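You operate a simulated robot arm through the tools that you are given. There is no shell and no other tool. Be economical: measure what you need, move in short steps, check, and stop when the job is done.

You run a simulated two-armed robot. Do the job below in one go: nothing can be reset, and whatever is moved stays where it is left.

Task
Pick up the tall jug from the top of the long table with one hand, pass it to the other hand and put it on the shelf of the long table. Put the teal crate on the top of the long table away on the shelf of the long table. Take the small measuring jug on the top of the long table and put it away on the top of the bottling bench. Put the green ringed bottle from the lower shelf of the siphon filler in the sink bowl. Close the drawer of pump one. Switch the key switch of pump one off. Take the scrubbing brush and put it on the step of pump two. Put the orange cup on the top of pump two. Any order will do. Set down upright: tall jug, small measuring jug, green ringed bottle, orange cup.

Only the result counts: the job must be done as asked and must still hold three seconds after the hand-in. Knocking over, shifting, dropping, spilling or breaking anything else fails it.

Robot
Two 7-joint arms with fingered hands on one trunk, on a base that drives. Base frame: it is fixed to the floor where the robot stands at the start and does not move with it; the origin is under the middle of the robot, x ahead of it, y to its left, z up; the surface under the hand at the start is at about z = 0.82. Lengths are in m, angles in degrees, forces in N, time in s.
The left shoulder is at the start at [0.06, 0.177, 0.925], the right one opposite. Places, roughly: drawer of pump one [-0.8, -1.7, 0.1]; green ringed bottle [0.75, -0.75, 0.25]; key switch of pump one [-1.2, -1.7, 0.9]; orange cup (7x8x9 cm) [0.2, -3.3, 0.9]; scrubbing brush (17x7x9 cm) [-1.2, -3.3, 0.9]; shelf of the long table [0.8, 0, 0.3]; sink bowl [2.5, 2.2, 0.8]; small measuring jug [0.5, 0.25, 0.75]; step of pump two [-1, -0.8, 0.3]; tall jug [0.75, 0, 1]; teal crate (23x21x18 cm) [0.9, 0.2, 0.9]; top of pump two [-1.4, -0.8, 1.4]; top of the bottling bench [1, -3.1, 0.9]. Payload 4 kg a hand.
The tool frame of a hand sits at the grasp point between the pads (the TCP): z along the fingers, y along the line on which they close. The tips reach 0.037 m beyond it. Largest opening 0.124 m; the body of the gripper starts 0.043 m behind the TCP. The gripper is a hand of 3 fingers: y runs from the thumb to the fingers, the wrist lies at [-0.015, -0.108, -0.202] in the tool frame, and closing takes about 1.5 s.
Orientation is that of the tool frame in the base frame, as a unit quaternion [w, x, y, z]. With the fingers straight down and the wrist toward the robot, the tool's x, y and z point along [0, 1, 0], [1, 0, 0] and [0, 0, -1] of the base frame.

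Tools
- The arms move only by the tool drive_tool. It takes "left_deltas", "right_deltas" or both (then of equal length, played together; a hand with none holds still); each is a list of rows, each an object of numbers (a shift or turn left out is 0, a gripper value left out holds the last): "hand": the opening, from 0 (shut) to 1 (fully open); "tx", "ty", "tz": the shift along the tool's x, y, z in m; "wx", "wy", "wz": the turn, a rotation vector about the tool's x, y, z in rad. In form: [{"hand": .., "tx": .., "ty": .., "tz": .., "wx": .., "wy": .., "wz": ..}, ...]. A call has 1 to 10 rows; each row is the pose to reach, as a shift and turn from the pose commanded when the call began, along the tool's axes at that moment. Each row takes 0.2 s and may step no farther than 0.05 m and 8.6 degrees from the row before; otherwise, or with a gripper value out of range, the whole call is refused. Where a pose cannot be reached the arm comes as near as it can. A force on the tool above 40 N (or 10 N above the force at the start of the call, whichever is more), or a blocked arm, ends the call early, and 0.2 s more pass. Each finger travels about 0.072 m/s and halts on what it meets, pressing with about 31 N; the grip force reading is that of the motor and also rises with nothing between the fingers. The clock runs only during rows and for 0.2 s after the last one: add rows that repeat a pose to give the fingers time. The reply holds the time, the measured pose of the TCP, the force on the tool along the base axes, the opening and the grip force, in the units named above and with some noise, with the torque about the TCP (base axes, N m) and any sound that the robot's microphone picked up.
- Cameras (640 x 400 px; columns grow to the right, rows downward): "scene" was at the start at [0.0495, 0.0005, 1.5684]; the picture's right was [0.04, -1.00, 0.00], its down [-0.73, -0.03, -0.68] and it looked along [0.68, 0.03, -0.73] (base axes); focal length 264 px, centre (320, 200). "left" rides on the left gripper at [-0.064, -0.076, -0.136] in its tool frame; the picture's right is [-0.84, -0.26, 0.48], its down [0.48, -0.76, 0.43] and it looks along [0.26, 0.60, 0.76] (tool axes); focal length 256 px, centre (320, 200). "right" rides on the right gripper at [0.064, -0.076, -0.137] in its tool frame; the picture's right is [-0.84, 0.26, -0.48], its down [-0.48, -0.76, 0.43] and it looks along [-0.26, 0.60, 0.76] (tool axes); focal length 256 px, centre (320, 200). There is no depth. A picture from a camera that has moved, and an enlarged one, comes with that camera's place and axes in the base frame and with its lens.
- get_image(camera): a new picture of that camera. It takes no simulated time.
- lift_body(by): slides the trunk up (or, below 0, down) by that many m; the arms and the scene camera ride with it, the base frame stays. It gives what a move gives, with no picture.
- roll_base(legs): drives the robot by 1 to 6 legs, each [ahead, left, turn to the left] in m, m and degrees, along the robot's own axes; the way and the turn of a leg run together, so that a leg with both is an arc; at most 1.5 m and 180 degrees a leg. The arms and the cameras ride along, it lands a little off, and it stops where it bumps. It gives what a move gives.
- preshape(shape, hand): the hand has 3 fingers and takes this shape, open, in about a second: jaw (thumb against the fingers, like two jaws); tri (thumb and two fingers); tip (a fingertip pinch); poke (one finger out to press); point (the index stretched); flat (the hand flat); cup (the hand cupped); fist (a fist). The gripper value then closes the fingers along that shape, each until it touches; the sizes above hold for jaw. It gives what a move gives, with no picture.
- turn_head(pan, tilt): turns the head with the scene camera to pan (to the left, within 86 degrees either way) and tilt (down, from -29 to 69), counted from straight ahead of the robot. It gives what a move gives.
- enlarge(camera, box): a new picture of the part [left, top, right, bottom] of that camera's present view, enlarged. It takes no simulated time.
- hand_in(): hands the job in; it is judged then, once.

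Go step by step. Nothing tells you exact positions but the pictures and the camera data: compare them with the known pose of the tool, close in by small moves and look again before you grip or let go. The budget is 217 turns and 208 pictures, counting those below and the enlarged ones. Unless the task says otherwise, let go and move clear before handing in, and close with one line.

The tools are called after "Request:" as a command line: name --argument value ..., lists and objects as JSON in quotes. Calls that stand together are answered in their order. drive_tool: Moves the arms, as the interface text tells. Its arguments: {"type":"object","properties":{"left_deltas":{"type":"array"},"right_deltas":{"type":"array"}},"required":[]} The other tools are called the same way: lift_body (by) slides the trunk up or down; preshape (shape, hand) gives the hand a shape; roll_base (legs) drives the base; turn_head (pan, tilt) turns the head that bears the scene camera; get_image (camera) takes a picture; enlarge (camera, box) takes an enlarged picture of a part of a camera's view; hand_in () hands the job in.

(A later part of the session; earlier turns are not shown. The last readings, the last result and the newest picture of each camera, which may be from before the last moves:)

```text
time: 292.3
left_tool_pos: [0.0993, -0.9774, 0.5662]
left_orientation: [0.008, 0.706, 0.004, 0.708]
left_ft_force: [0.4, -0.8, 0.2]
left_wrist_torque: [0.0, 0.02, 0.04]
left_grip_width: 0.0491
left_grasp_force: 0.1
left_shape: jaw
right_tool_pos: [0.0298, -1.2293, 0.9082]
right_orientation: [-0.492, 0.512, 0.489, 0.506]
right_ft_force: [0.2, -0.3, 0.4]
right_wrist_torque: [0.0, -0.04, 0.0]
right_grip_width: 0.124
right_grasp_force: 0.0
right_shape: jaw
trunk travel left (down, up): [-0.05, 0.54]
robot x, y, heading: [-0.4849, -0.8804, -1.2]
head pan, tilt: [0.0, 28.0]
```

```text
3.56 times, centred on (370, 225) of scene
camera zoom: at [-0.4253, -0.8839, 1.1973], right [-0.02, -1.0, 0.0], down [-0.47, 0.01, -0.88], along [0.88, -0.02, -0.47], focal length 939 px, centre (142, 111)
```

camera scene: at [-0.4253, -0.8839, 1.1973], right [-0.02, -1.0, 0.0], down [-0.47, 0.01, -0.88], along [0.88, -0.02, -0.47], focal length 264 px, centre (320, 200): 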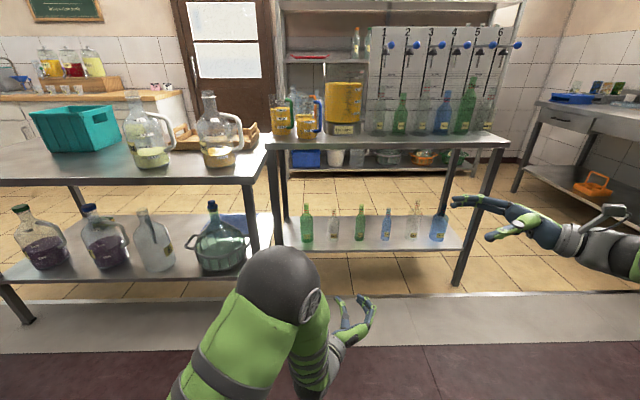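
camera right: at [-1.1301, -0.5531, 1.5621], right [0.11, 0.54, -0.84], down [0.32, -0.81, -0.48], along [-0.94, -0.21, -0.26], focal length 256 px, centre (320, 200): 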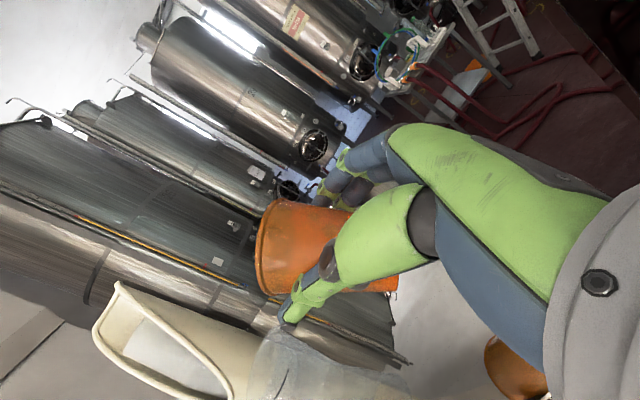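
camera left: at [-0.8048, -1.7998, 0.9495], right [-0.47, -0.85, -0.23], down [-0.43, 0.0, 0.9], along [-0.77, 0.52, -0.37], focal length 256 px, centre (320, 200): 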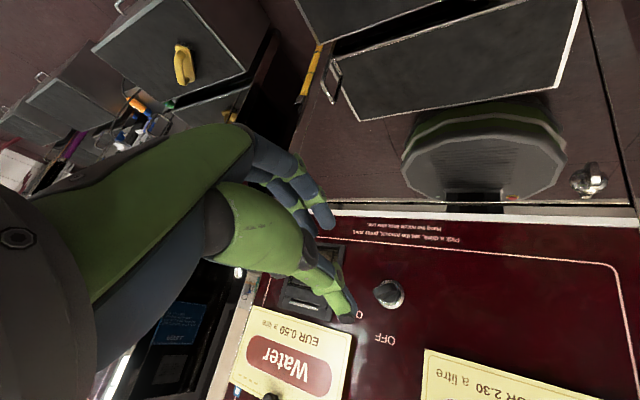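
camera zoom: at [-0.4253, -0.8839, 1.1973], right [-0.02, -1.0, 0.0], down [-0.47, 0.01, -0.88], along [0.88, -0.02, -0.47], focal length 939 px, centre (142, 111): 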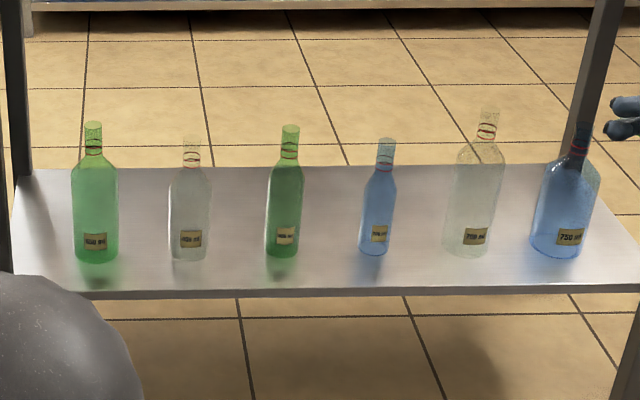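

Request:
enlarge --camera "scene" --box '[295, 198, 375, 245]'

```text
8.00 times, centred on (335, 222) of scene
camera zoom: at [-0.4253, -0.8839, 1.1973], right [-0.02, -1.0, 0.0], down [-0.47, 0.01, -0.88], along [0.88, -0.02, -0.47], focal length 2112 px, centre (200, 28)
```

zoom: 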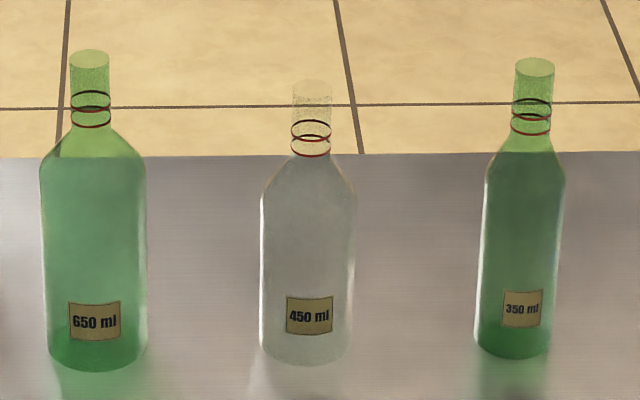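

The leftmost 650 ml green bottle is at about (0.83, −0.835), neck z≈0.45–0.5 and shelf z≈0.254. It matches the stated place. I'll drive in and pitch the left hand to take it by the neck.

Request:
roll_base --legs '[[0.5, -0.16, 1.2]]'

Request:
drive_tool --left_deltas '[{"wx": 0.145, "ty": -0.04, "hand": 1}, {"wx": 0.29, "ty": -0.08}, {"wx": 0.436, "ty": -0.12}, {"wx": 0.436, "ty": -0.16}]'

Request:
drive_tool --left_deltas '[{"wy": -0.13}, {"wy": -0.26}, {"wy": -0.39}, {"wy": -0.52}, {"wy": -0.52}]'

Request:
turn_head --pan 15 --tilt 42

Request:
get_image --camera "scene"

Request:
get_image --camera "left"

```text
time: 295.3
left_tool_pos: [0.5902, -1.1363, 0.5663]
left_orientation: [0.002, 0.707, 0.008, 0.707]
left_ft_force: [0.1, 0.8, 0.0]
left_wrist_torque: [0.02, 0.01, 0.01]
left_grip_width: 0.0492
left_grasp_force: 0.0
left_shape: jaw
right_tool_pos: [0.526, -1.39, 0.9082]
right_orientation: [-0.496, 0.51, 0.493, 0.502]
right_ft_force: [0.3, -0.6, 0.5]
right_wrist_torque: [0.02, 0.02, 0.0]
right_grip_width: 0.1238
right_grasp_force: 0.1
right_shape: jaw
trunk travel left (down, up): [-0.05, 0.54]
robot x, y, heading: [0.0077, -1.0474, -0.6]
head pan, tilt: [0.0, 28.0]
```

```text
time: 296.3
left_tool_pos: [0.5929, -0.9744, 0.5663]
left_orientation: [-0.15, 0.69, 0.163, 0.689]
left_ft_force: [0.3, 0.4, -0.1]
left_wrist_torque: [0.02, -0.02, -0.01]
left_grip_width: 0.1239
left_grasp_force: 0.1
left_shape: jaw
right_tool_pos: [0.5262, -1.3901, 0.9067]
right_orientation: [-0.496, 0.508, 0.492, 0.503]
right_ft_force: [0.9, -0.2, -0.5]
right_wrist_torque: [0.01, 0.03, -0.01]
right_grip_width: 0.1237
right_grasp_force: 0.0
right_shape: jaw
trunk travel left (down, up): [-0.05, 0.54]
robot x, y, heading: [0.0042, -1.0481, -0.7]
head pan, tilt: [0.0, 28.0]
```

```text
time: 297.5
left_tool_pos: [0.591, -0.9752, 0.5644]
left_orientation: [-0.104, 0.844, 0.195, 0.488]
left_ft_force: [-0.9, -0.4, 0.5]
left_wrist_torque: [0.04, 0.01, -0.02]
left_grip_width: 0.1235
left_grasp_force: 0.0
left_shape: jaw
right_tool_pos: [0.526, -1.3886, 0.9086]
right_orientation: [-0.496, 0.509, 0.492, 0.503]
right_ft_force: [-0.7, -0.2, -0.2]
right_wrist_torque: [0.0, 0.0, -0.03]
right_grip_width: 0.1237
right_grasp_force: 0.1
right_shape: jaw
trunk travel left (down, up): [-0.05, 0.54]
robot x, y, heading: [-0.0007, -1.0429, -0.6]
head pan, tilt: [0.0, 28.0]
```

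```text
time: 298.3
left_tool_pos: [0.5907, -0.9747, 0.5645]
left_orientation: [-0.104, 0.845, 0.194, 0.488]
left_ft_force: [0.3, 0.2, -0.6]
left_wrist_torque: [-0.02, 0.0, 0.02]
left_grip_width: 0.1237
left_grasp_force: 0.2
left_shape: jaw
right_tool_pos: [0.5253, -1.3897, 0.9091]
right_orientation: [-0.496, 0.508, 0.493, 0.503]
right_ft_force: [0.1, -0.2, -0.2]
right_wrist_torque: [0.0, 0.02, -0.01]
right_grip_width: 0.1239
right_grasp_force: 0.0
right_shape: jaw
trunk travel left (down, up): [-0.05, 0.54]
robot x, y, heading: [0.0035, -1.0489, -0.2]
head pan, tilt: [15.0, 42.0]
```

```text
50 pictures are left
camera scene: at [0.0552, -1.0285, 1.1759], right [0.25, -0.97, 0.0], down [-0.65, -0.17, -0.74], along [0.72, 0.19, -0.67], focal length 264 px, centre (320, 200)
```

scene: 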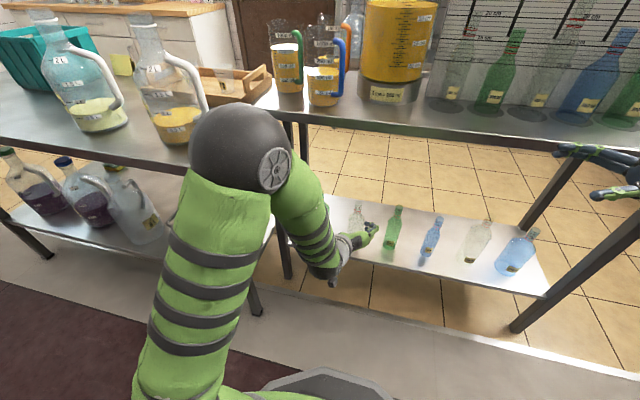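

```text
49 pictures are left
camera left: at [0.4217, -0.9712, 0.5763], right [-0.11, 0.22, -0.97], down [0.23, 0.95, 0.19], along [0.97, -0.2, -0.15], focal length 256 px, centre (320, 200)
```

left: 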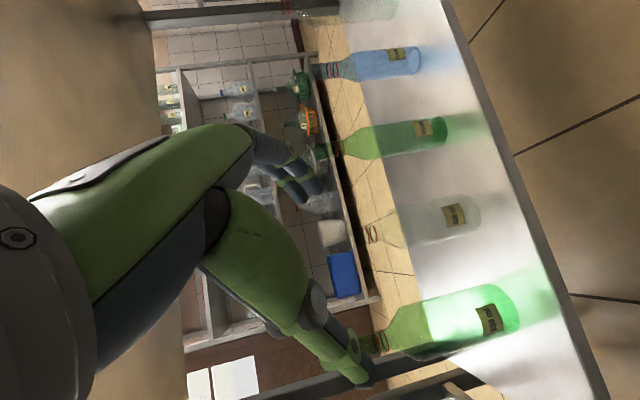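

The neck is confirmed at (0.832, −0.832, 0.472). Moving to a pre-grasp.

Request:
drive_tool --left_deltas '[{"tx": 0.015, "ty": -0.007, "tz": 0.035, "hand": 0.7}, {"tx": 0.03, "ty": -0.014, "tz": 0.07}, {"tx": 0.045, "ty": -0.02, "tz": 0.11}, {"tx": 0.0606, "ty": -0.0268, "tz": 0.15}, {"tx": 0.0606, "ty": -0.0268, "tz": 0.185}, {"tx": 0.0606, "ty": -0.0268, "tz": 0.185}]'

Request:
get_image --camera "left"

Request:
enlarge --camera "scene" --box '[200, 100, 440, 300]'

```text
time: 299.7
left_tool_pos: [0.7509, -0.8678, 0.5234]
left_orientation: [-0.104, 0.844, 0.195, 0.488]
left_ft_force: [-1.1, -0.6, 0.3]
left_wrist_torque: [0.01, 0.0, 0.02]
left_grip_width: 0.0869
left_grasp_force: 0.1
left_shape: jaw
right_tool_pos: [0.5254, -1.3886, 0.9083]
right_orientation: [-0.496, 0.508, 0.493, 0.503]
right_ft_force: [0.4, 1.4, 0.9]
right_wrist_torque: [0.0, 0.01, 0.01]
right_grip_width: 0.1237
right_grasp_force: 0.0
right_shape: jaw
trunk travel left (down, up): [-0.05, 0.54]
robot x, y, heading: [0.0089, -1.0495, -0.7]
head pan, tilt: [15.0, 42.0]
```

```text
48 pictures are left
camera left: at [0.5818, -0.8645, 0.5353], right [-0.11, 0.22, -0.97], down [0.23, 0.95, 0.19], along [0.97, -0.2, -0.15], focal length 256 px, centre (320, 200)
```

left: 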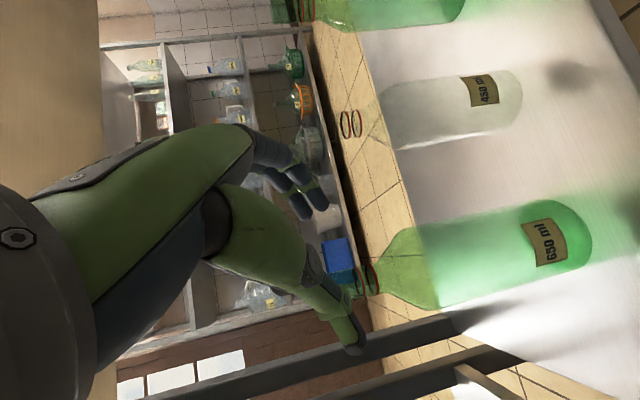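

```text
2.00 times, centred on (320, 200) of scene
camera zoom: at [0.0552, -1.0284, 1.1758], right [0.25, -0.97, 0.0], down [-0.65, -0.17, -0.74], along [0.72, 0.19, -0.67], focal length 528 px, centre (320, 200)
```

zoom: 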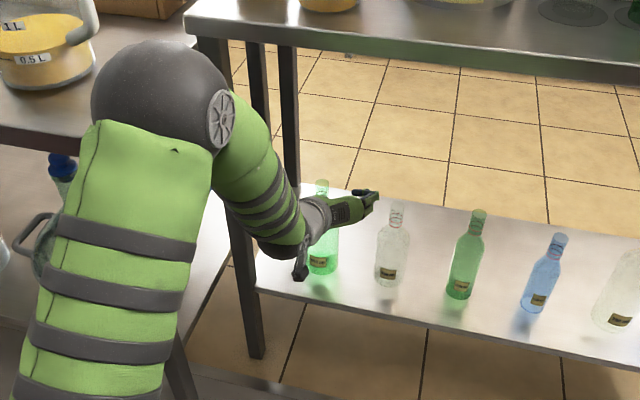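

The neck rings line up between the fingers. Advancing 10 cm and closing.

Request:
drive_tool --left_deltas '[{"tz": 0.04, "ty": 0.0015}, {"tz": 0.08, "ty": 0.0015}, {"tz": 0.1, "ty": 0.0015}, {"tz": 0.1, "ty": 0.0015, "hand": 0}, {"tz": 0.1, "ty": 0.0015, "hand": 0}, {"tz": 0.1, "ty": 0.0015, "hand": 0}, {"tz": 0.1, "ty": 0.0015, "hand": 0}, {"tz": 0.1, "ty": 0.0015, "hand": 0}]'

Request:
get_image --camera "left"

```text
time: 301.5
left_tool_pos: [0.8321, -0.8313, 0.4753]
left_orientation: [-0.104, 0.844, 0.195, 0.489]
left_ft_force: [0.5, -0.5, 1.0]
left_wrist_torque: [-0.11, -0.08, 0.02]
left_grip_width: 0.0135
left_grasp_force: 31.0
left_shape: jaw
right_tool_pos: [0.5252, -1.3898, 0.9083]
right_orientation: [-0.496, 0.508, 0.493, 0.503]
right_ft_force: [-0.2, -0.1, 0.0]
right_wrist_torque: [0.02, -0.01, 0.0]
right_grip_width: 0.1238
right_grasp_force: 0.0
right_shape: jaw
trunk travel left (down, up): [-0.05, 0.54]
robot x, y, heading: [0.0043, -1.0473, -0.4]
head pan, tilt: [15.0, 42.0]
```

```text
46 pictures are left
camera left: at [0.6625, -0.8282, 0.4873], right [-0.11, 0.22, -0.97], down [0.23, 0.95, 0.19], along [0.97, -0.2, -0.15], focal length 256 px, centre (320, 200)
```

left: 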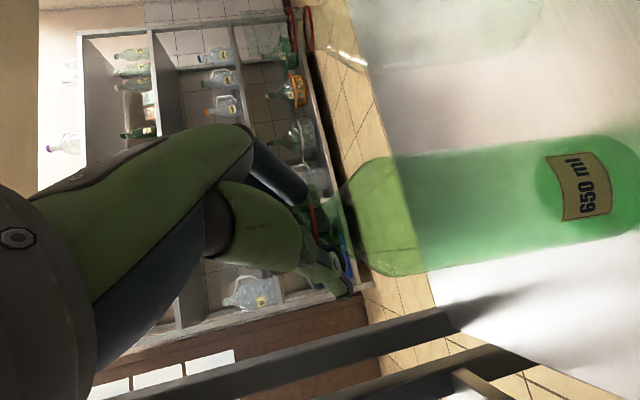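

Gripped. Lifting 3 cm to verify.

Request:
drive_tool --left_deltas '[{"tx": 0.013, "tz": -0.0075}, {"tx": 0.026, "tz": -0.015}, {"tx": 0.039, "tz": -0.0225}, {"tx": 0.039, "tz": -0.0225}]'

Request:
get_image --camera "left"

Request:
enlarge --camera "scene" --box '[270, 150, 430, 270]'

```text
time: 302.5
left_tool_pos: [0.8289, -0.8349, 0.5157]
left_orientation: [-0.105, 0.844, 0.194, 0.489]
left_ft_force: [0.4, 0.0, -3.3]
left_wrist_torque: [0.01, -0.05, -0.01]
left_grip_width: 0.012
left_grasp_force: 30.9
left_shape: jaw
right_tool_pos: [0.5268, -1.3893, 0.9082]
right_orientation: [-0.495, 0.51, 0.493, 0.502]
right_ft_force: [-0.5, 0.0, -1.0]
right_wrist_torque: [0.01, -0.01, -0.03]
right_grip_width: 0.1234
right_grasp_force: 0.0
right_shape: jaw
trunk travel left (down, up): [-0.05, 0.54]
robot x, y, heading: [0.0025, -1.0483, -0.3]
head pan, tilt: [15.0, 42.0]
```

```text
45 pictures are left
camera left: at [0.6601, -0.8305, 0.5294], right [-0.11, 0.22, -0.97], down [0.23, 0.95, 0.19], along [0.97, -0.2, -0.15], focal length 256 px, centre (320, 200)
```

left: 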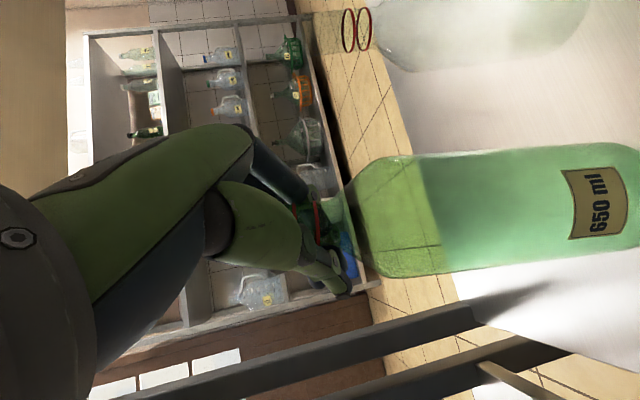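

```text
3.33 times, centred on (350, 210) of scene
camera zoom: at [0.0554, -1.0284, 1.1758], right [0.25, -0.97, 0.0], down [-0.65, -0.17, -0.74], along [0.72, 0.19, -0.67], focal length 880 px, centre (220, 167)
```

zoom: 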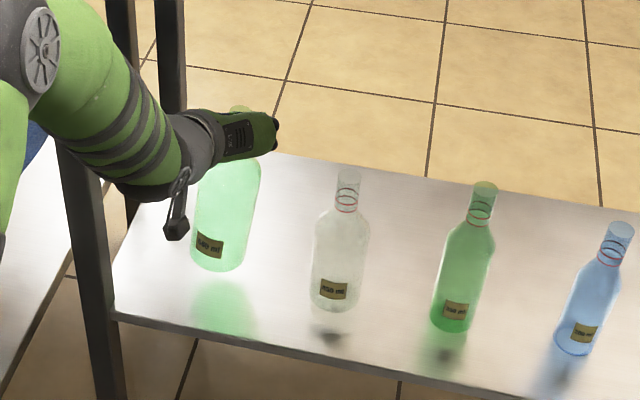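

The bottle is lifted. I'll back out, raise the trunk, and look left to check the route to the sink.

Request:
roll_base --legs '[[-0.55, 0, 0]]'

Request:
lift_body --by 0.4

Request:
roll_base --legs '[[0, 1.2, 0]]'

Request:
turn_head --pan 50 --tilt 22

Request:
get_image --camera "scene"

```text
time: 305.7
left_tool_pos: [0.2663, -0.8195, 0.5178]
left_orientation: [-0.109, 0.843, 0.202, 0.488]
left_ft_force: [-0.4, -0.8, -3.4]
left_wrist_torque: [-0.01, -0.05, 0.02]
left_grip_width: 0.012
left_grasp_force: 31.0
left_shape: jaw
right_tool_pos: [-0.0272, -1.3807, 0.9076]
right_orientation: [-0.5, 0.504, 0.498, 0.498]
right_ft_force: [0.3, -0.3, 0.1]
right_wrist_torque: [0.03, -0.01, -0.01]
right_grip_width: 0.1236
right_grasp_force: 0.0
right_shape: jaw
trunk travel left (down, up): [-0.05, 0.54]
robot x, y, heading: [-0.5524, -1.0494, 0.5]
head pan, tilt: [15.0, 42.0]
```

```text
time: 309.5
left_tool_pos: [0.2661, -0.8199, 0.9166]
left_orientation: [-0.108, 0.843, 0.202, 0.487]
left_ft_force: [0.0, -0.2, -3.0]
left_wrist_torque: [0.0, -0.11, 0.01]
left_grip_width: 0.0118
left_grasp_force: 31.3
left_shape: jaw
right_tool_pos: [-0.0281, -1.3788, 1.3084]
right_orientation: [-0.5, 0.504, 0.496, 0.499]
right_ft_force: [-0.5, 1.0, 0.1]
right_wrist_torque: [0.01, 0.0, 0.0]
right_grip_width: 0.1237
right_grasp_force: 0.1
right_shape: jaw
trunk travel left (down, up): [-0.45, 0.14]
robot x, y, heading: [-0.5574, -1.048, 0.5]
head pan, tilt: [15.0, 42.0]
```

```text
time: 311.1
left_tool_pos: [0.2644, -0.7259, 0.915]
left_orientation: [-0.118, 0.839, 0.217, 0.485]
left_ft_force: [-0.1, 1.3, -3.3]
left_wrist_torque: [0.06, -0.05, -0.03]
left_grip_width: 0.0116
left_grasp_force: 31.1
left_shape: jaw
right_tool_pos: [-0.0062, -1.2952, 1.3078]
right_orientation: [0.51, -0.494, -0.507, -0.488]
right_ft_force: [-0.1, 0.1, 0.6]
right_wrist_torque: [0.01, 0.0, 0.05]
right_grip_width: 0.1237
right_grasp_force: 0.1
right_shape: jaw
trunk travel left (down, up): [-0.45, 0.14]
robot x, y, heading: [-0.5483, -0.9841, 2.8]
head pan, tilt: [15.0, 42.0]
stopped in leg 1: the robot was blocked; the commanded pose is now the measured one
```

```text
time: 312.1
left_tool_pos: [0.2652, -0.7264, 0.9167]
left_orientation: [-0.118, 0.839, 0.217, 0.485]
left_ft_force: [0.2, -0.9, -3.4]
left_wrist_torque: [0.01, -0.08, 0.01]
left_grip_width: 0.0114
left_grasp_force: 31.2
left_shape: jaw
right_tool_pos: [-0.0072, -1.2953, 1.3074]
right_orientation: [0.509, -0.495, -0.507, -0.489]
right_ft_force: [-0.1, -0.4, 0.6]
right_wrist_torque: [0.02, -0.01, -0.01]
right_grip_width: 0.1238
right_grasp_force: 0.1
right_shape: jaw
trunk travel left (down, up): [-0.45, 0.14]
robot x, y, heading: [-0.5486, -0.9806, 2.5]
head pan, tilt: [50.0, 22.0]
```

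```text
43 pictures are left
camera scene: at [-0.5206, -0.9131, 1.6069], right [0.79, -0.61, 0.0], down [-0.23, -0.3, -0.93], along [0.56, 0.74, -0.38], focal length 264 px, centre (320, 200)
```

scene: 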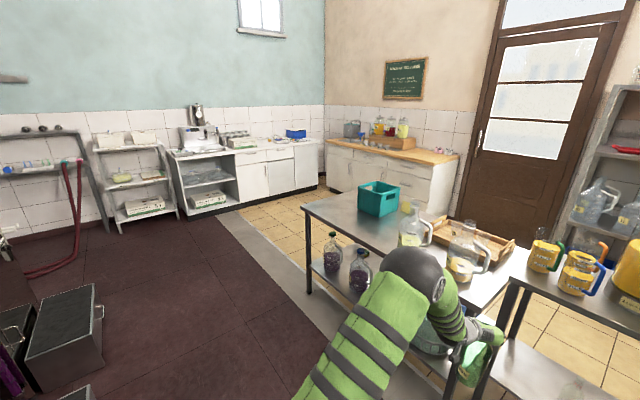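

The base touched pump two's step behind, so I'll go forward a little first. I'll retract and raise the bottle, then drive left around the table toward the sink corner.

Request:
drive_tool --left_deltas '[{"tx": 0.012, "ty": -0.012, "tz": -0.037}, {"tx": 0.024, "ty": -0.025, "tz": -0.073}, {"tx": 0.036, "ty": -0.037, "tz": -0.11}, {"tx": 0.047, "ty": -0.049, "tz": -0.147}, {"tx": 0.059, "ty": -0.061, "tz": -0.184}, {"tx": 0.071, "ty": -0.074, "tz": -0.22}, {"tx": 0.083, "ty": -0.086, "tz": -0.257}]'

Request:
lift_body --by 0.14

Request:
roll_base --legs '[[0.22, -0.02, -2.5], [0, 1.2, 0], [0, 1.15, 0]]'

Request:
roll_base --legs '[[1.0, 0.1, 0]]'

Request:
turn_head --pan 15 --tilt 30

Request:
get_image --camera "scene"

```text
time: 313.7
left_tool_pos: [0.0611, -0.7333, 1.1184]
left_orientation: [-0.116, 0.839, 0.218, 0.485]
left_ft_force: [-0.3, -0.6, -2.9]
left_wrist_torque: [0.02, -0.05, 0.0]
left_grip_width: 0.0115
left_grasp_force: 30.7
left_shape: jaw
right_tool_pos: [-0.009, -1.2973, 1.309]
right_orientation: [0.509, -0.495, -0.506, -0.49]
right_ft_force: [-0.4, -0.3, 0.1]
right_wrist_torque: [-0.04, 0.01, 0.0]
right_grip_width: 0.1236
right_grasp_force: 0.0
right_shape: jaw
trunk travel left (down, up): [-0.45, 0.14]
robot x, y, heading: [-0.5456, -0.9802, 2.8]
head pan, tilt: [50.0, 22.0]
```

```text
time: 315.3
left_tool_pos: [0.0628, -0.7322, 1.2592]
left_orientation: [-0.117, 0.839, 0.217, 0.485]
left_ft_force: [-0.3, 1.2, -3.4]
left_wrist_torque: [0.06, -0.1, 0.02]
left_grip_width: 0.0114
left_grasp_force: 31.1
left_shape: jaw
right_tool_pos: [-0.0071, -1.2957, 1.4475]
right_orientation: [0.509, -0.495, -0.506, -0.49]
right_ft_force: [0.0, -0.4, 0.4]
right_wrist_torque: [-0.01, -0.01, 0.0]
right_grip_width: 0.1235
right_grasp_force: 0.0
right_shape: jaw
trunk travel left (down, up): [-0.59, 0.0]
robot x, y, heading: [-0.5479, -0.9823, 2.7]
head pan, tilt: [50.0, 22.0]
```

```text
time: 328.2
left_tool_pos: [0.2269, 1.5987, 1.2591]
left_orientation: [-0.114, 0.84, 0.213, 0.487]
left_ft_force: [-1.1, 0.7, -3.5]
left_wrist_torque: [0.0, -0.07, 0.0]
left_grip_width: 0.0115
left_grasp_force: 31.2
left_shape: jaw
right_tool_pos: [0.1493, 1.0374, 1.4491]
right_orientation: [0.506, -0.498, -0.504, -0.492]
right_ft_force: [0.2, 0.3, -0.6]
right_wrist_torque: [-0.01, 0.0, 0.01]
right_grip_width: 0.1237
right_grasp_force: 0.0
right_shape: jaw
trunk travel left (down, up): [-0.59, 0.0]
robot x, y, heading: [-0.3857, 1.3542, 2.1]
head pan, tilt: [50.0, 22.0]
```

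```text
time: 333.4
left_tool_pos: [1.2227, 1.7299, 1.2576]
left_orientation: [-0.114, 0.841, 0.21, 0.486]
left_ft_force: [1.3, -0.2, -3.6]
left_wrist_torque: [-0.01, -0.05, -0.03]
left_grip_width: 0.0116
left_grasp_force: 30.8
left_shape: jaw
right_tool_pos: [1.1452, 1.1672, 1.4475]
right_orientation: [0.506, -0.498, -0.503, -0.492]
right_ft_force: [0.0, -0.4, -0.9]
right_wrist_torque: [-0.03, -0.01, 0.01]
right_grip_width: 0.1236
right_grasp_force: 0.0
right_shape: jaw
trunk travel left (down, up): [-0.59, 0.0]
robot x, y, heading: [0.6068, 1.4886, 1.7]
head pan, tilt: [50.0, 22.0]
```

```text
time: 334.4
left_tool_pos: [1.2224, 1.7285, 1.2586]
left_orientation: [-0.114, 0.841, 0.212, 0.485]
left_ft_force: [-0.5, -0.3, -3.9]
left_wrist_torque: [0.04, -0.07, -0.02]
left_grip_width: 0.0114
left_grasp_force: 30.8
left_shape: jaw
right_tool_pos: [1.1463, 1.1688, 1.4478]
right_orientation: [0.507, -0.498, -0.503, -0.492]
right_ft_force: [0.1, -0.2, 0.5]
right_wrist_torque: [-0.02, 0.03, 0.02]
right_grip_width: 0.1239
right_grasp_force: 0.0
right_shape: jaw
trunk travel left (down, up): [-0.59, 0.0]
robot x, y, heading: [0.6104, 1.4878, 1.7]
head pan, tilt: [15.0, 30.0]
```

```text
42 pictures are left
camera scene: at [0.6663, 1.5112, 1.7341], right [0.29, -0.96, 0.0], down [-0.48, -0.15, -0.87], along [0.83, 0.25, -0.5], focal length 264 px, centre (320, 200)
```

scene: 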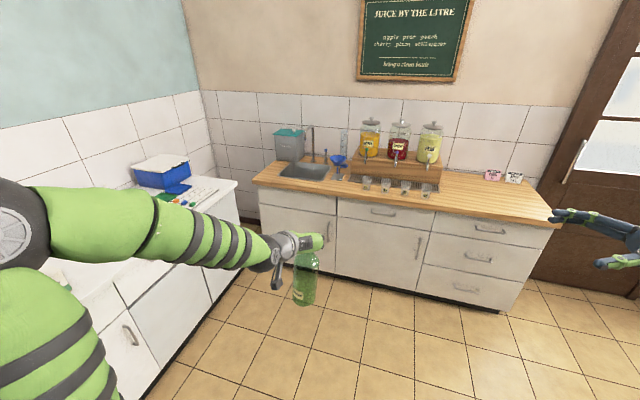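

The sink bowl is at (2.48, 2.18). Driving up to the counter with the bottle held high.

Request:
roll_base --legs '[[1.03, 0.36, -1.7]]'

Request:
turn_head --pan 15 --tilt 48

Request:
get_image --camera "scene"

Request:
get_image --camera "left"

```text
time: 339.9
left_tool_pos: [2.2158, 2.1019, 1.2581]
left_orientation: [-0.109, 0.843, 0.204, 0.486]
left_ft_force: [-0.1, -0.3, -3.2]
left_wrist_torque: [0.0, -0.1, 0.04]
left_grip_width: 0.0115
left_grasp_force: 30.9
left_shape: jaw
right_tool_pos: [2.1291, 1.5429, 1.4464]
right_orientation: [-0.502, 0.503, 0.498, 0.497]
right_ft_force: [0.2, 0.5, 0.1]
right_wrist_torque: [-0.01, 0.01, 0.04]
right_grip_width: 0.1238
right_grasp_force: 0.1
right_shape: jaw
trunk travel left (down, up): [-0.59, 0.0]
robot x, y, heading: [1.5999, 1.8712, 1.2]
head pan, tilt: [15.0, 30.0]
```

```text
time: 340.7
left_tool_pos: [2.2168, 2.1026, 1.2593]
left_orientation: [-0.109, 0.843, 0.204, 0.487]
left_ft_force: [0.6, 0.4, -4.0]
left_wrist_torque: [0.04, -0.15, 0.0]
left_grip_width: 0.0112
left_grasp_force: 30.8
left_shape: jaw
right_tool_pos: [2.1297, 1.5429, 1.4494]
right_orientation: [-0.502, 0.502, 0.499, 0.497]
right_ft_force: [0.4, 1.4, 0.2]
right_wrist_torque: [-0.01, 0.0, 0.02]
right_grip_width: 0.1239
right_grasp_force: 0.0
right_shape: jaw
trunk travel left (down, up): [-0.59, 0.0]
robot x, y, heading: [1.5992, 1.871, 0.9]
head pan, tilt: [15.0, 48.0]
```

```text
41 pictures are left
camera scene: at [1.6451, 1.8909, 1.7074], right [0.27, -0.96, 0.0], down [-0.71, -0.2, -0.67], along [0.64, 0.18, -0.74], focal length 264 px, centre (320, 200)
```

scene: 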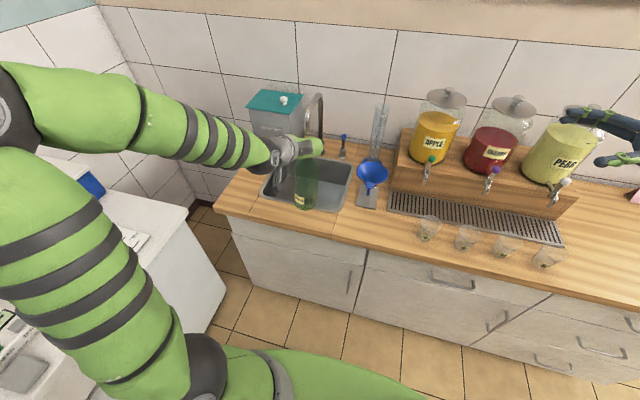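

```text
40 pictures are left
camera left: at [2.0472, 2.1027, 1.2707], right [-0.11, 0.21, -0.97], down [0.21, 0.96, 0.19], along [0.97, -0.18, -0.15], focal length 256 px, centre (320, 200)
```

left: 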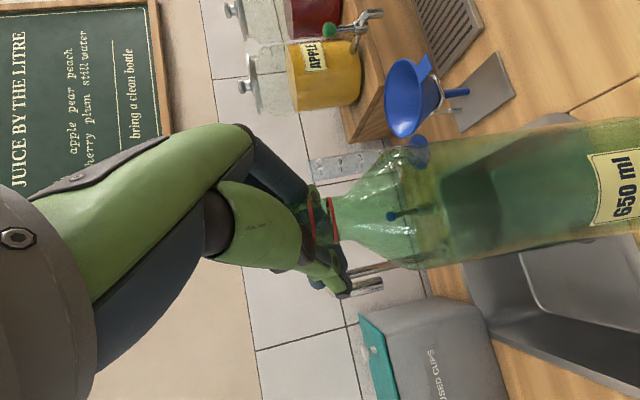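

The bowl spans x 2.32–2.66, y 2.0–2.35, with the faucet at about (2.57, 2.19). I'll move the bottle over (2.42, 2.12).

Request:
drive_tool --left_deltas '[{"tx": 0.0188, "ty": 0.015, "tz": 0.033}, {"tx": 0.0376, "ty": 0.03, "tz": 0.066}, {"tx": 0.0565, "ty": 0.0452, "tz": 0.099}, {"tx": 0.0753, "ty": 0.06, "tz": 0.1317}, {"tx": 0.0941, "ty": 0.0753, "tz": 0.1646}, {"tx": 0.0941, "ty": 0.0753, "tz": 0.1646}]'

Request:
lift_body --by -0.2

Request:
enlarge --camera "scene" --box '[210, 70, 410, 220]'

Request:
get_image --camera "left"

```text
time: 342.1
left_tool_pos: [2.4164, 2.1238, 1.2593]
left_orientation: [-0.109, 0.842, 0.204, 0.487]
left_ft_force: [-1.1, -0.6, -2.7]
left_wrist_torque: [0.03, -0.09, -0.01]
left_grip_width: 0.0112
left_grasp_force: 31.0
left_shape: jaw
right_tool_pos: [2.1284, 1.5422, 1.45]
right_orientation: [-0.502, 0.502, 0.499, 0.497]
right_ft_force: [-0.4, -0.2, -0.3]
right_wrist_torque: [-0.04, 0.03, -0.02]
right_grip_width: 0.1236
right_grasp_force: 0.0
right_shape: jaw
trunk travel left (down, up): [-0.59, 0.0]
robot x, y, heading: [1.5997, 1.8728, 0.8]
head pan, tilt: [15.0, 48.0]
```

```text
time: 344.2
left_tool_pos: [2.4156, 2.1242, 1.059]
left_orientation: [-0.11, 0.842, 0.204, 0.487]
left_ft_force: [-0.3, 0.6, -3.3]
left_wrist_torque: [0.04, -0.08, -0.04]
left_grip_width: 0.0113
left_grasp_force: 31.4
left_shape: jaw
right_tool_pos: [2.1294, 1.5421, 1.2475]
right_orientation: [-0.502, 0.503, 0.499, 0.497]
right_ft_force: [0.5, -0.2, 0.4]
right_wrist_torque: [0.01, -0.02, -0.02]
right_grip_width: 0.1237
right_grasp_force: 0.0
right_shape: jaw
trunk travel left (down, up): [-0.39, 0.2]
robot x, y, heading: [1.5954, 1.8719, 1.0]
head pan, tilt: [15.0, 48.0]
```

```text
2.67 times, centred on (310, 145) of scene
camera zoom: at [1.645, 1.8908, 1.5074], right [0.27, -0.96, 0.0], down [-0.71, -0.2, -0.67], along [0.64, 0.18, -0.74], focal length 704 px, centre (347, 347)
```

zoom: 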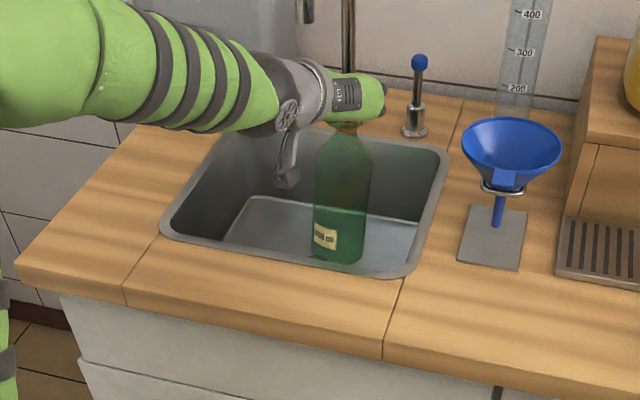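

```text
38 pictures are left
camera left: at [2.2477, 2.1235, 1.0713], right [-0.11, 0.21, -0.97], down [0.21, 0.96, 0.19], along [0.97, -0.18, -0.15], focal length 256 px, centre (320, 200)
```

left: 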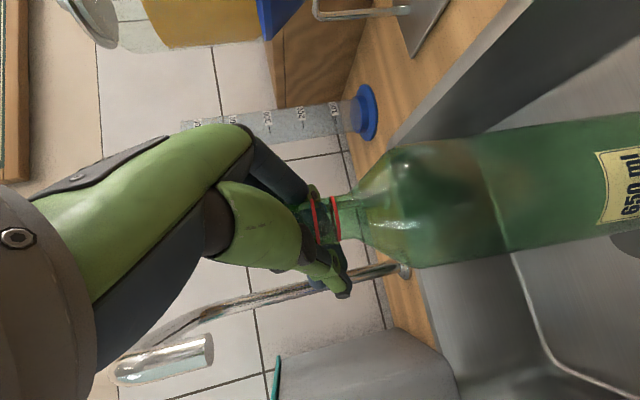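

The bottle hangs inside the bowl outline, clear of the spout. I'll shift 2 cm deeper and lower slowly to the bowl floor.

Request:
drive_tool --left_deltas '[{"tx": 0.0088, "ty": 0.009, "tz": 0.0155}, {"tx": -0.0085, "ty": 0.009, "tz": 0.0256}, {"tx": -0.0258, "ty": 0.0085, "tz": 0.0357}, {"tx": -0.0345, "ty": 0.0083, "tz": 0.0407}, {"tx": -0.041, "ty": 0.0083, "tz": 0.0445}]'

Request:
enlarge --camera "scene" --box '[210, 70, 410, 220]'

```text
time: 345.4
left_tool_pos: [2.4365, 2.1225, 1.0009]
left_orientation: [-0.109, 0.843, 0.204, 0.486]
left_ft_force: [-0.2, -0.8, -3.0]
left_wrist_torque: [0.04, -0.05, 0.0]
left_grip_width: 0.011
left_grasp_force: 31.1
left_shape: jaw
right_tool_pos: [2.1288, 1.5427, 1.2486]
right_orientation: [0.502, -0.502, -0.499, -0.497]
right_ft_force: [-0.5, 0.5, 0.3]
right_wrist_torque: [0.01, 0.0, 0.0]
right_grip_width: 0.1237
right_grasp_force: 0.1
right_shape: jaw
trunk travel left (down, up): [-0.39, 0.2]
robot x, y, heading: [1.6006, 1.8742, 0.8]
head pan, tilt: [15.0, 48.0]
```

```text
2.67 times, centred on (310, 145) of scene
camera zoom: at [1.6452, 1.8907, 1.5073], right [0.27, -0.96, 0.0], down [-0.71, -0.2, -0.67], along [0.64, 0.18, -0.74], focal length 704 px, centre (347, 347)
```

zoom: 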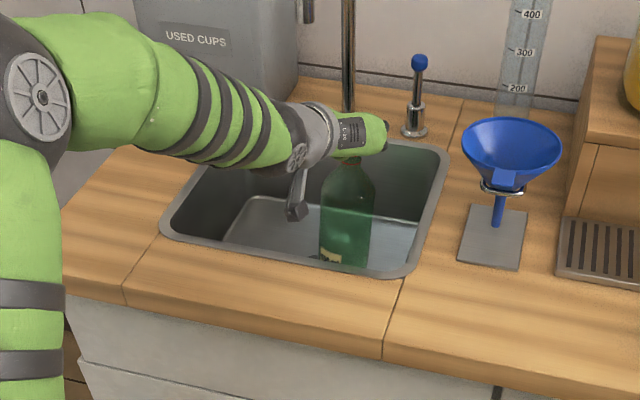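

Request:
drive_tool --left_deltas '[{"tx": -0.0087, "tz": 0.005}, {"tx": -0.0173, "tz": 0.01}, {"tx": -0.026, "tz": 0.0151}, {"tx": -0.0346, "tz": 0.0202}, {"tx": -0.04, "tz": 0.0233}]'

Request:
drive_tool --left_deltas '[{"tx": -0.005, "tz": 0.003}, {"tx": -0.01, "tz": 0.006}]'

Request:
enlarge --camera "scene" --box '[210, 70, 410, 220]'

```text
time: 346.6
left_tool_pos: [2.4378, 2.122, 0.9551]
left_orientation: [-0.109, 0.841, 0.205, 0.488]
left_ft_force: [-0.4, 0.1, 7.8]
left_wrist_torque: [-0.09, 0.09, 0.01]
left_grip_width: 0.0114
left_grasp_force: 31.4
left_shape: jaw
right_tool_pos: [2.1283, 1.5423, 1.2483]
right_orientation: [0.502, -0.502, -0.499, -0.497]
right_ft_force: [-0.1, 0.0, 0.1]
right_wrist_torque: [0.01, 0.0, -0.02]
right_grip_width: 0.1237
right_grasp_force: 0.0
right_shape: jaw
trunk travel left (down, up): [-0.39, 0.2]
robot x, y, heading: [1.599, 1.8746, 0.8]
head pan, tilt: [15.0, 48.0]
```

```text
time: 347.2
left_tool_pos: [2.4373, 2.1219, 0.9459]
left_orientation: [-0.109, 0.842, 0.204, 0.488]
left_ft_force: [-0.2, -0.2, 13.8]
left_wrist_torque: [-0.22, 0.12, -0.02]
left_grip_width: 0.011
left_grasp_force: 30.8
left_shape: jaw
right_tool_pos: [2.1281, 1.5425, 1.2484]
right_orientation: [-0.502, 0.502, 0.499, 0.497]
right_ft_force: [-0.4, 0.2, -0.8]
right_wrist_torque: [0.03, 0.03, 0.0]
right_grip_width: 0.1236
right_grasp_force: 0.0
right_shape: jaw
trunk travel left (down, up): [-0.39, 0.2]
robot x, y, heading: [1.5997, 1.873, 0.6]
head pan, tilt: [15.0, 48.0]
```

```text
2.67 times, centred on (310, 145) of scene
camera zoom: at [1.6436, 1.8904, 1.5076], right [0.27, -0.96, 0.0], down [-0.71, -0.2, -0.67], along [0.64, 0.18, -0.74], focal length 704 px, centre (347, 347)
```

zoom: 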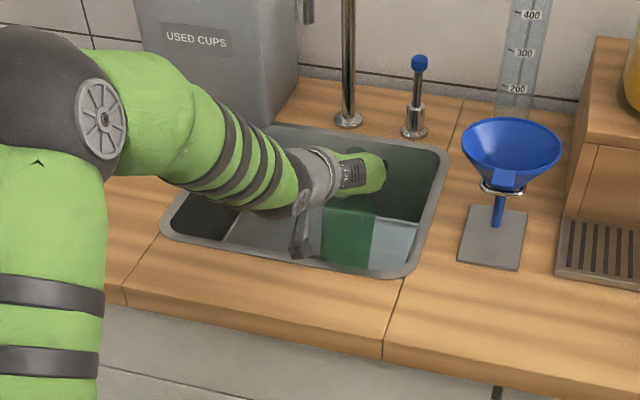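

The bottle is on the bowl floor. Easing up, opening slowly, then retreating back along the approach.

Request:
drive_tool --left_deltas '[{"tx": 0.006, "tz": -0.0035}, {"tx": 0.006, "tz": -0.0035, "hand": 0.3}, {"tx": 0.006, "tz": -0.0035, "hand": 0.5}, {"tx": 0.006, "tz": -0.0035, "hand": 0.75}, {"tx": 0.006, "tz": -0.0035, "hand": 0.75}, {"tx": 0.006, "tz": -0.0035, "hand": 0.75}]'

Request:
get_image --camera "left"

```text
time: 348.6
left_tool_pos: [2.4383, 2.1228, 0.9518]
left_orientation: [-0.11, 0.842, 0.204, 0.487]
left_ft_force: [-0.6, -0.6, 1.2]
left_wrist_torque: [0.02, -0.02, 0.0]
left_grip_width: 0.0927
left_grasp_force: 0.0
left_shape: jaw
right_tool_pos: [2.1292, 1.5426, 1.2483]
right_orientation: [0.503, -0.502, -0.498, -0.497]
right_ft_force: [0.3, -1.1, -0.1]
right_wrist_torque: [0.01, 0.0, -0.02]
right_grip_width: 0.1235
right_grasp_force: 0.1
right_shape: jaw
trunk travel left (down, up): [-0.39, 0.2]
robot x, y, heading: [1.5973, 1.8695, 1.0]
head pan, tilt: [15.0, 48.0]
```

```text
35 pictures are left
camera left: at [2.2684, 2.1228, 0.9636], right [-0.11, 0.21, -0.97], down [0.21, 0.96, 0.19], along [0.97, -0.18, -0.15], focal length 256 px, centre (320, 200)
```

left: 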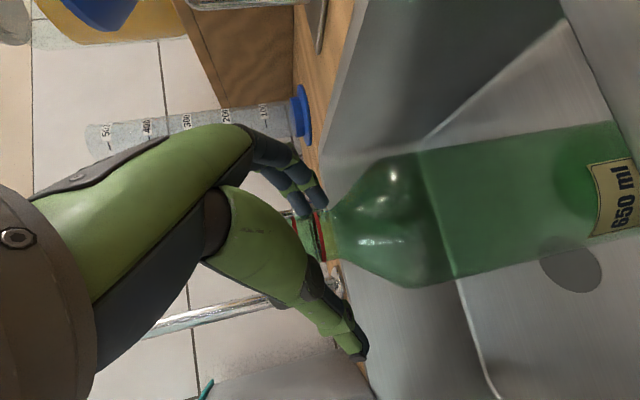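

Request:
drive_tool --left_deltas '[{"ty": 0.01}, {"ty": 0.01, "tz": -0.03}, {"ty": 0.01, "tz": -0.07}, {"ty": 0.01, "tz": -0.11}, {"ty": 0.01, "tz": -0.155}, {"ty": 0.01, "tz": -0.2}, {"ty": 0.01, "tz": -0.25}]'

Request:
enlarge --camera "scene" --box '[210, 70, 410, 220]'

```text
time: 350.2
left_tool_pos: [2.2458, 2.0203, 1.0758]
left_orientation: [-0.11, 0.842, 0.204, 0.488]
left_ft_force: [0.2, -0.5, -0.6]
left_wrist_torque: [0.0, 0.0, -0.02]
left_grip_width: 0.0928
left_grasp_force: 0.0
left_shape: jaw
right_tool_pos: [2.1284, 1.5419, 1.2477]
right_orientation: [-0.502, 0.502, 0.498, 0.497]
right_ft_force: [0.8, -0.2, -1.0]
right_wrist_torque: [-0.01, 0.02, 0.01]
right_grip_width: 0.1237
right_grasp_force: 0.3
right_shape: jaw
trunk travel left (down, up): [-0.39, 0.2]
robot x, y, heading: [1.599, 1.8713, 1.1]
head pan, tilt: [15.0, 48.0]
```

```text
2.67 times, centred on (310, 145) of scene
camera zoom: at [1.644, 1.8906, 1.5073], right [0.27, -0.96, 0.0], down [-0.71, -0.2, -0.67], along [0.64, 0.18, -0.74], focal length 704 px, centre (347, 347)
```

zoom: 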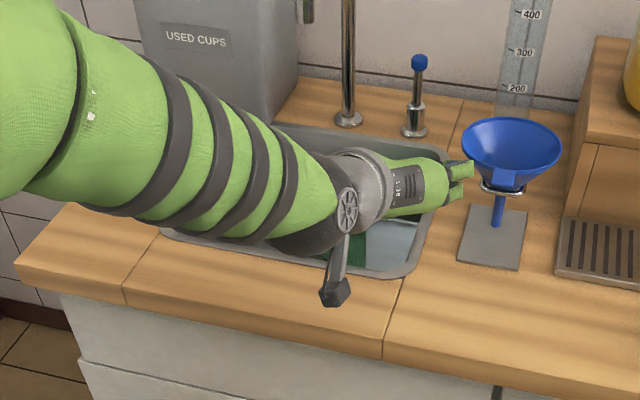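

I'll back away and verify the bottle is standing.

Request:
roll_base --legs '[[-0.35, 0, 0]]'

Request:
turn_head --pan 25 --tilt 35

Request:
get_image --camera "scene"

```text
time: 352.5
left_tool_pos: [1.8994, 2.0099, 1.0775]
left_orientation: [-0.107, 0.843, 0.2, 0.487]
left_ft_force: [-0.6, -0.7, 0.4]
left_wrist_torque: [0.05, -0.01, 0.05]
left_grip_width: 0.093
left_grasp_force: 0.0
left_shape: jaw
right_tool_pos: [1.7789, 1.534, 1.248]
right_orientation: [-0.499, 0.505, 0.496, 0.5]
right_ft_force: [-0.2, 0.1, 0.4]
right_wrist_torque: [0.0, -0.01, -0.02]
right_grip_width: 0.1237
right_grasp_force: 0.0
right_shape: jaw
trunk travel left (down, up): [-0.39, 0.2]
robot x, y, heading: [1.2528, 1.8695, 0.3]
head pan, tilt: [15.0, 48.0]
```

```text
time: 353.3
left_tool_pos: [1.8995, 2.0094, 1.0765]
left_orientation: [-0.107, 0.843, 0.2, 0.487]
left_ft_force: [-0.3, -0.1, 0.2]
left_wrist_torque: [0.01, -0.01, -0.01]
left_grip_width: 0.093
left_grasp_force: 0.0
left_shape: jaw
right_tool_pos: [1.7771, 1.5339, 1.2478]
right_orientation: [-0.499, 0.505, 0.497, 0.499]
right_ft_force: [0.1, -0.8, -1.2]
right_wrist_torque: [-0.01, -0.03, 0.04]
right_grip_width: 0.1238
right_grasp_force: 0.2
right_shape: jaw
trunk travel left (down, up): [-0.39, 0.2]
robot x, y, heading: [1.2502, 1.8683, 0.6]
head pan, tilt: [25.0, 35.0]
```

```text
33 pictures are left
camera scene: at [1.3011, 1.9033, 1.5263], right [0.43, -0.9, 0.0], down [-0.52, -0.25, -0.82], along [0.74, 0.35, -0.57], focal length 264 px, centre (320, 200)
```

scene: 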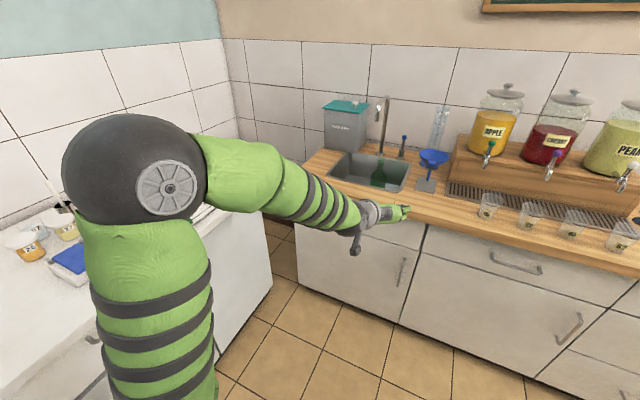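

The bottle stands upright in the sink. Last is the crate, from behind the table. I'll strafe clear, turn around, and come up behind it, re-orienting the hands on the way.

Request:
roll_base --legs '[[0.05, -0.5, 0], [0, 0, 180]]'

Request:
drive_tool --right_deltas '[{"wx": -0.145}, {"wx": -0.29}, {"wx": -0.435}, {"wx": -0.58}, {"wx": -0.725}, {"wx": -0.87}, {"wx": -1.015}, {"wx": -1.16}, {"wx": -1.305}, {"wx": -1.45}]' --left_deltas '[{"wy": 0.1}, {"wy": 0.2}, {"wy": 0.3}, {"wy": 0.4}, {"wy": 0.52}, {"wy": 0.52}, {"wy": 0.52}, {"wy": 0.52}, {"wy": 0.52}, {"wy": 0.52}]'

Request:
drive_tool --right_deltas '[{"wx": -0.06}, {"wx": -0.12}, {"wx": -0.12}, {"wx": -0.12}]' --left_deltas '[{"wx": -0.11}, {"wx": -0.22}, {"wx": -0.33}, {"wx": -0.436}]'

Request:
roll_base --legs '[[-0.4, 0, 0], [0, 1.15, 0]]'

Request:
lift_body --by 0.16

Request:
turn_head --pan 0 --tilt 45

Request:
get_image --camera "scene"

```text
time: 363.7
left_tool_pos: [0.6659, 1.1888, 1.0771]
left_orientation: [-0.484, -0.223, 0.837, -0.121]
left_ft_force: [-0.5, 0.0, 0.4]
left_wrist_torque: [0.02, -0.01, -0.03]
left_grip_width: 0.0928
left_grasp_force: 0.0
left_shape: jaw
right_tool_pos: [0.7628, 1.6703, 1.2489]
right_orientation: [0.485, 0.51, -0.491, 0.514]
right_ft_force: [-0.4, 0.8, -0.3]
right_wrist_torque: [-0.02, 0.05, -0.01]
right_grip_width: 0.1237
right_grasp_force: 0.1
right_shape: jaw
trunk travel left (down, up): [-0.39, 0.2]
robot x, y, heading: [1.3052, 1.3647, -176.5]
head pan, tilt: [25.0, 35.0]
```

```text
time: 365.9
left_tool_pos: [0.6653, 1.1818, 1.0752]
left_orientation: [-0.682, -0.187, 0.685, -0.175]
left_ft_force: [-0.3, -0.6, 0.3]
left_wrist_torque: [-0.01, 0.02, -0.09]
left_grip_width: 0.0929
left_grasp_force: 0.1
left_shape: jaw
right_tool_pos: [0.7587, 1.6645, 1.247]
right_orientation: [-0.701, -0.061, 0.709, -0.058]
right_ft_force: [-0.5, -1.0, 0.0]
right_wrist_torque: [0.01, 0.01, -0.1]
right_grip_width: 0.1236
right_grasp_force: 0.2
right_shape: jaw
trunk travel left (down, up): [-0.39, 0.2]
robot x, y, heading: [1.3065, 1.3638, -176.4]
head pan, tilt: [25.0, 35.0]
```

```text
time: 366.9
left_tool_pos: [0.667, 1.1885, 1.0751]
left_orientation: [0.707, 0.032, -0.706, 0.021]
left_ft_force: [0.3, 0.9, 0.5]
left_wrist_torque: [0.01, -0.04, 0.02]
left_grip_width: 0.0931
left_grasp_force: 0.2
left_shape: jaw
right_tool_pos: [0.7607, 1.6703, 1.2484]
right_orientation: [-0.704, -0.018, 0.71, -0.016]
right_ft_force: [0.0, 0.4, 0.3]
right_wrist_torque: [-0.01, 0.02, -0.01]
right_grip_width: 0.1239
right_grasp_force: 0.2
right_shape: jaw
trunk travel left (down, up): [-0.39, 0.2]
robot x, y, heading: [1.309, 1.3645, -176.5]
head pan, tilt: [25.0, 35.0]
```

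```text
time: 374.8
left_tool_pos: [1.1006, 0.0853, 1.0759]
left_orientation: [0.707, 0.02, -0.706, 0.008]
left_ft_force: [-1.1, 0.7, -0.5]
left_wrist_torque: [0.0, -0.02, 0.03]
left_grip_width: 0.0932
left_grasp_force: 0.1
left_shape: jaw
right_tool_pos: [1.2132, 0.5609, 1.2483]
right_orientation: [-0.704, -0.005, 0.71, -0.003]
right_ft_force: [-0.7, 0.4, -0.8]
right_wrist_torque: [-0.04, -0.03, 0.03]
right_grip_width: 0.1238
right_grasp_force: 0.0
right_shape: jaw
trunk travel left (down, up): [-0.39, 0.2]
robot x, y, heading: [1.7486, 0.2379, -178.5]
head pan, tilt: [25.0, 35.0]
```

```text
time: 376.6
left_tool_pos: [1.0999, 0.0845, 1.2355]
left_orientation: [0.707, 0.02, -0.707, 0.008]
left_ft_force: [-0.8, 0.5, 0.6]
left_wrist_torque: [-0.06, 0.0, 0.02]
left_grip_width: 0.093
left_grasp_force: 0.0
left_shape: jaw
right_tool_pos: [1.2134, 0.562, 1.4086]
right_orientation: [-0.704, -0.004, 0.71, -0.004]
right_ft_force: [-0.5, -0.1, -0.2]
right_wrist_torque: [0.0, -0.03, 0.01]
right_grip_width: 0.1238
right_grasp_force: 0.0
right_shape: jaw
trunk travel left (down, up): [-0.55, 0.04]
robot x, y, heading: [1.7464, 0.2368, -178.5]
head pan, tilt: [25.0, 35.0]
```

```text
time: 377.5
left_tool_pos: [1.1009, 0.0852, 1.2361]
left_orientation: [0.707, 0.02, -0.706, 0.009]
left_ft_force: [-0.3, -0.3, 0.3]
left_wrist_torque: [0.03, 0.0, 0.01]
left_grip_width: 0.0928
left_grasp_force: 0.2
left_shape: jaw
right_tool_pos: [1.2133, 0.5626, 1.4076]
right_orientation: [-0.704, -0.005, 0.71, -0.004]
right_ft_force: [0.0, 0.1, -0.6]
right_wrist_torque: [-0.03, -0.03, 0.01]
right_grip_width: 0.1237
right_grasp_force: 0.0
right_shape: jaw
trunk travel left (down, up): [-0.55, 0.04]
robot x, y, heading: [1.7474, 0.2358, -178.6]
head pan, tilt: [0.0, 45.0]
```

```text
32 pictures are left
camera scene: at [1.6952, 0.2336, 1.6716], right [-0.03, 1.0, 0.0], down [0.71, 0.02, -0.71], along [-0.71, -0.02, -0.71], focal length 264 px, centre (320, 200)
```

scene: 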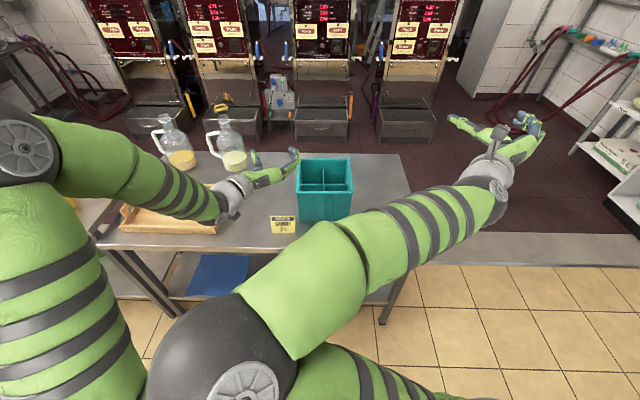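

I'm behind the table with the crate straight ahead. Zooming to fix its rim corners.

Request:
enlarge --camera "scene" --box '[270, 140, 380, 240]'

```text
4.00 times, centred on (325, 190) of scene
camera zoom: at [1.6952, 0.2336, 1.6716], right [-0.03, 1.0, 0.0], down [0.71, 0.02, -0.71], along [-0.71, -0.02, -0.71], focal length 1056 px, centre (300, 240)
```

zoom: 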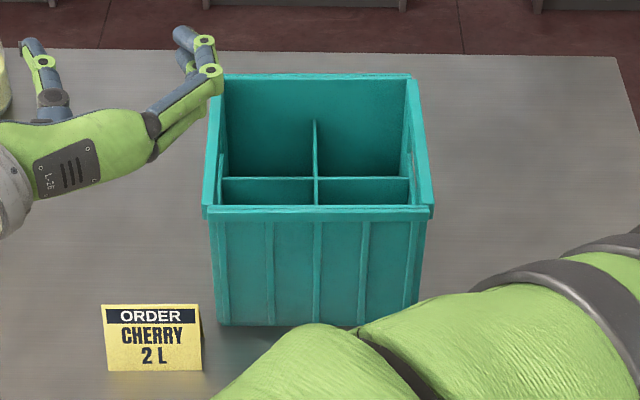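

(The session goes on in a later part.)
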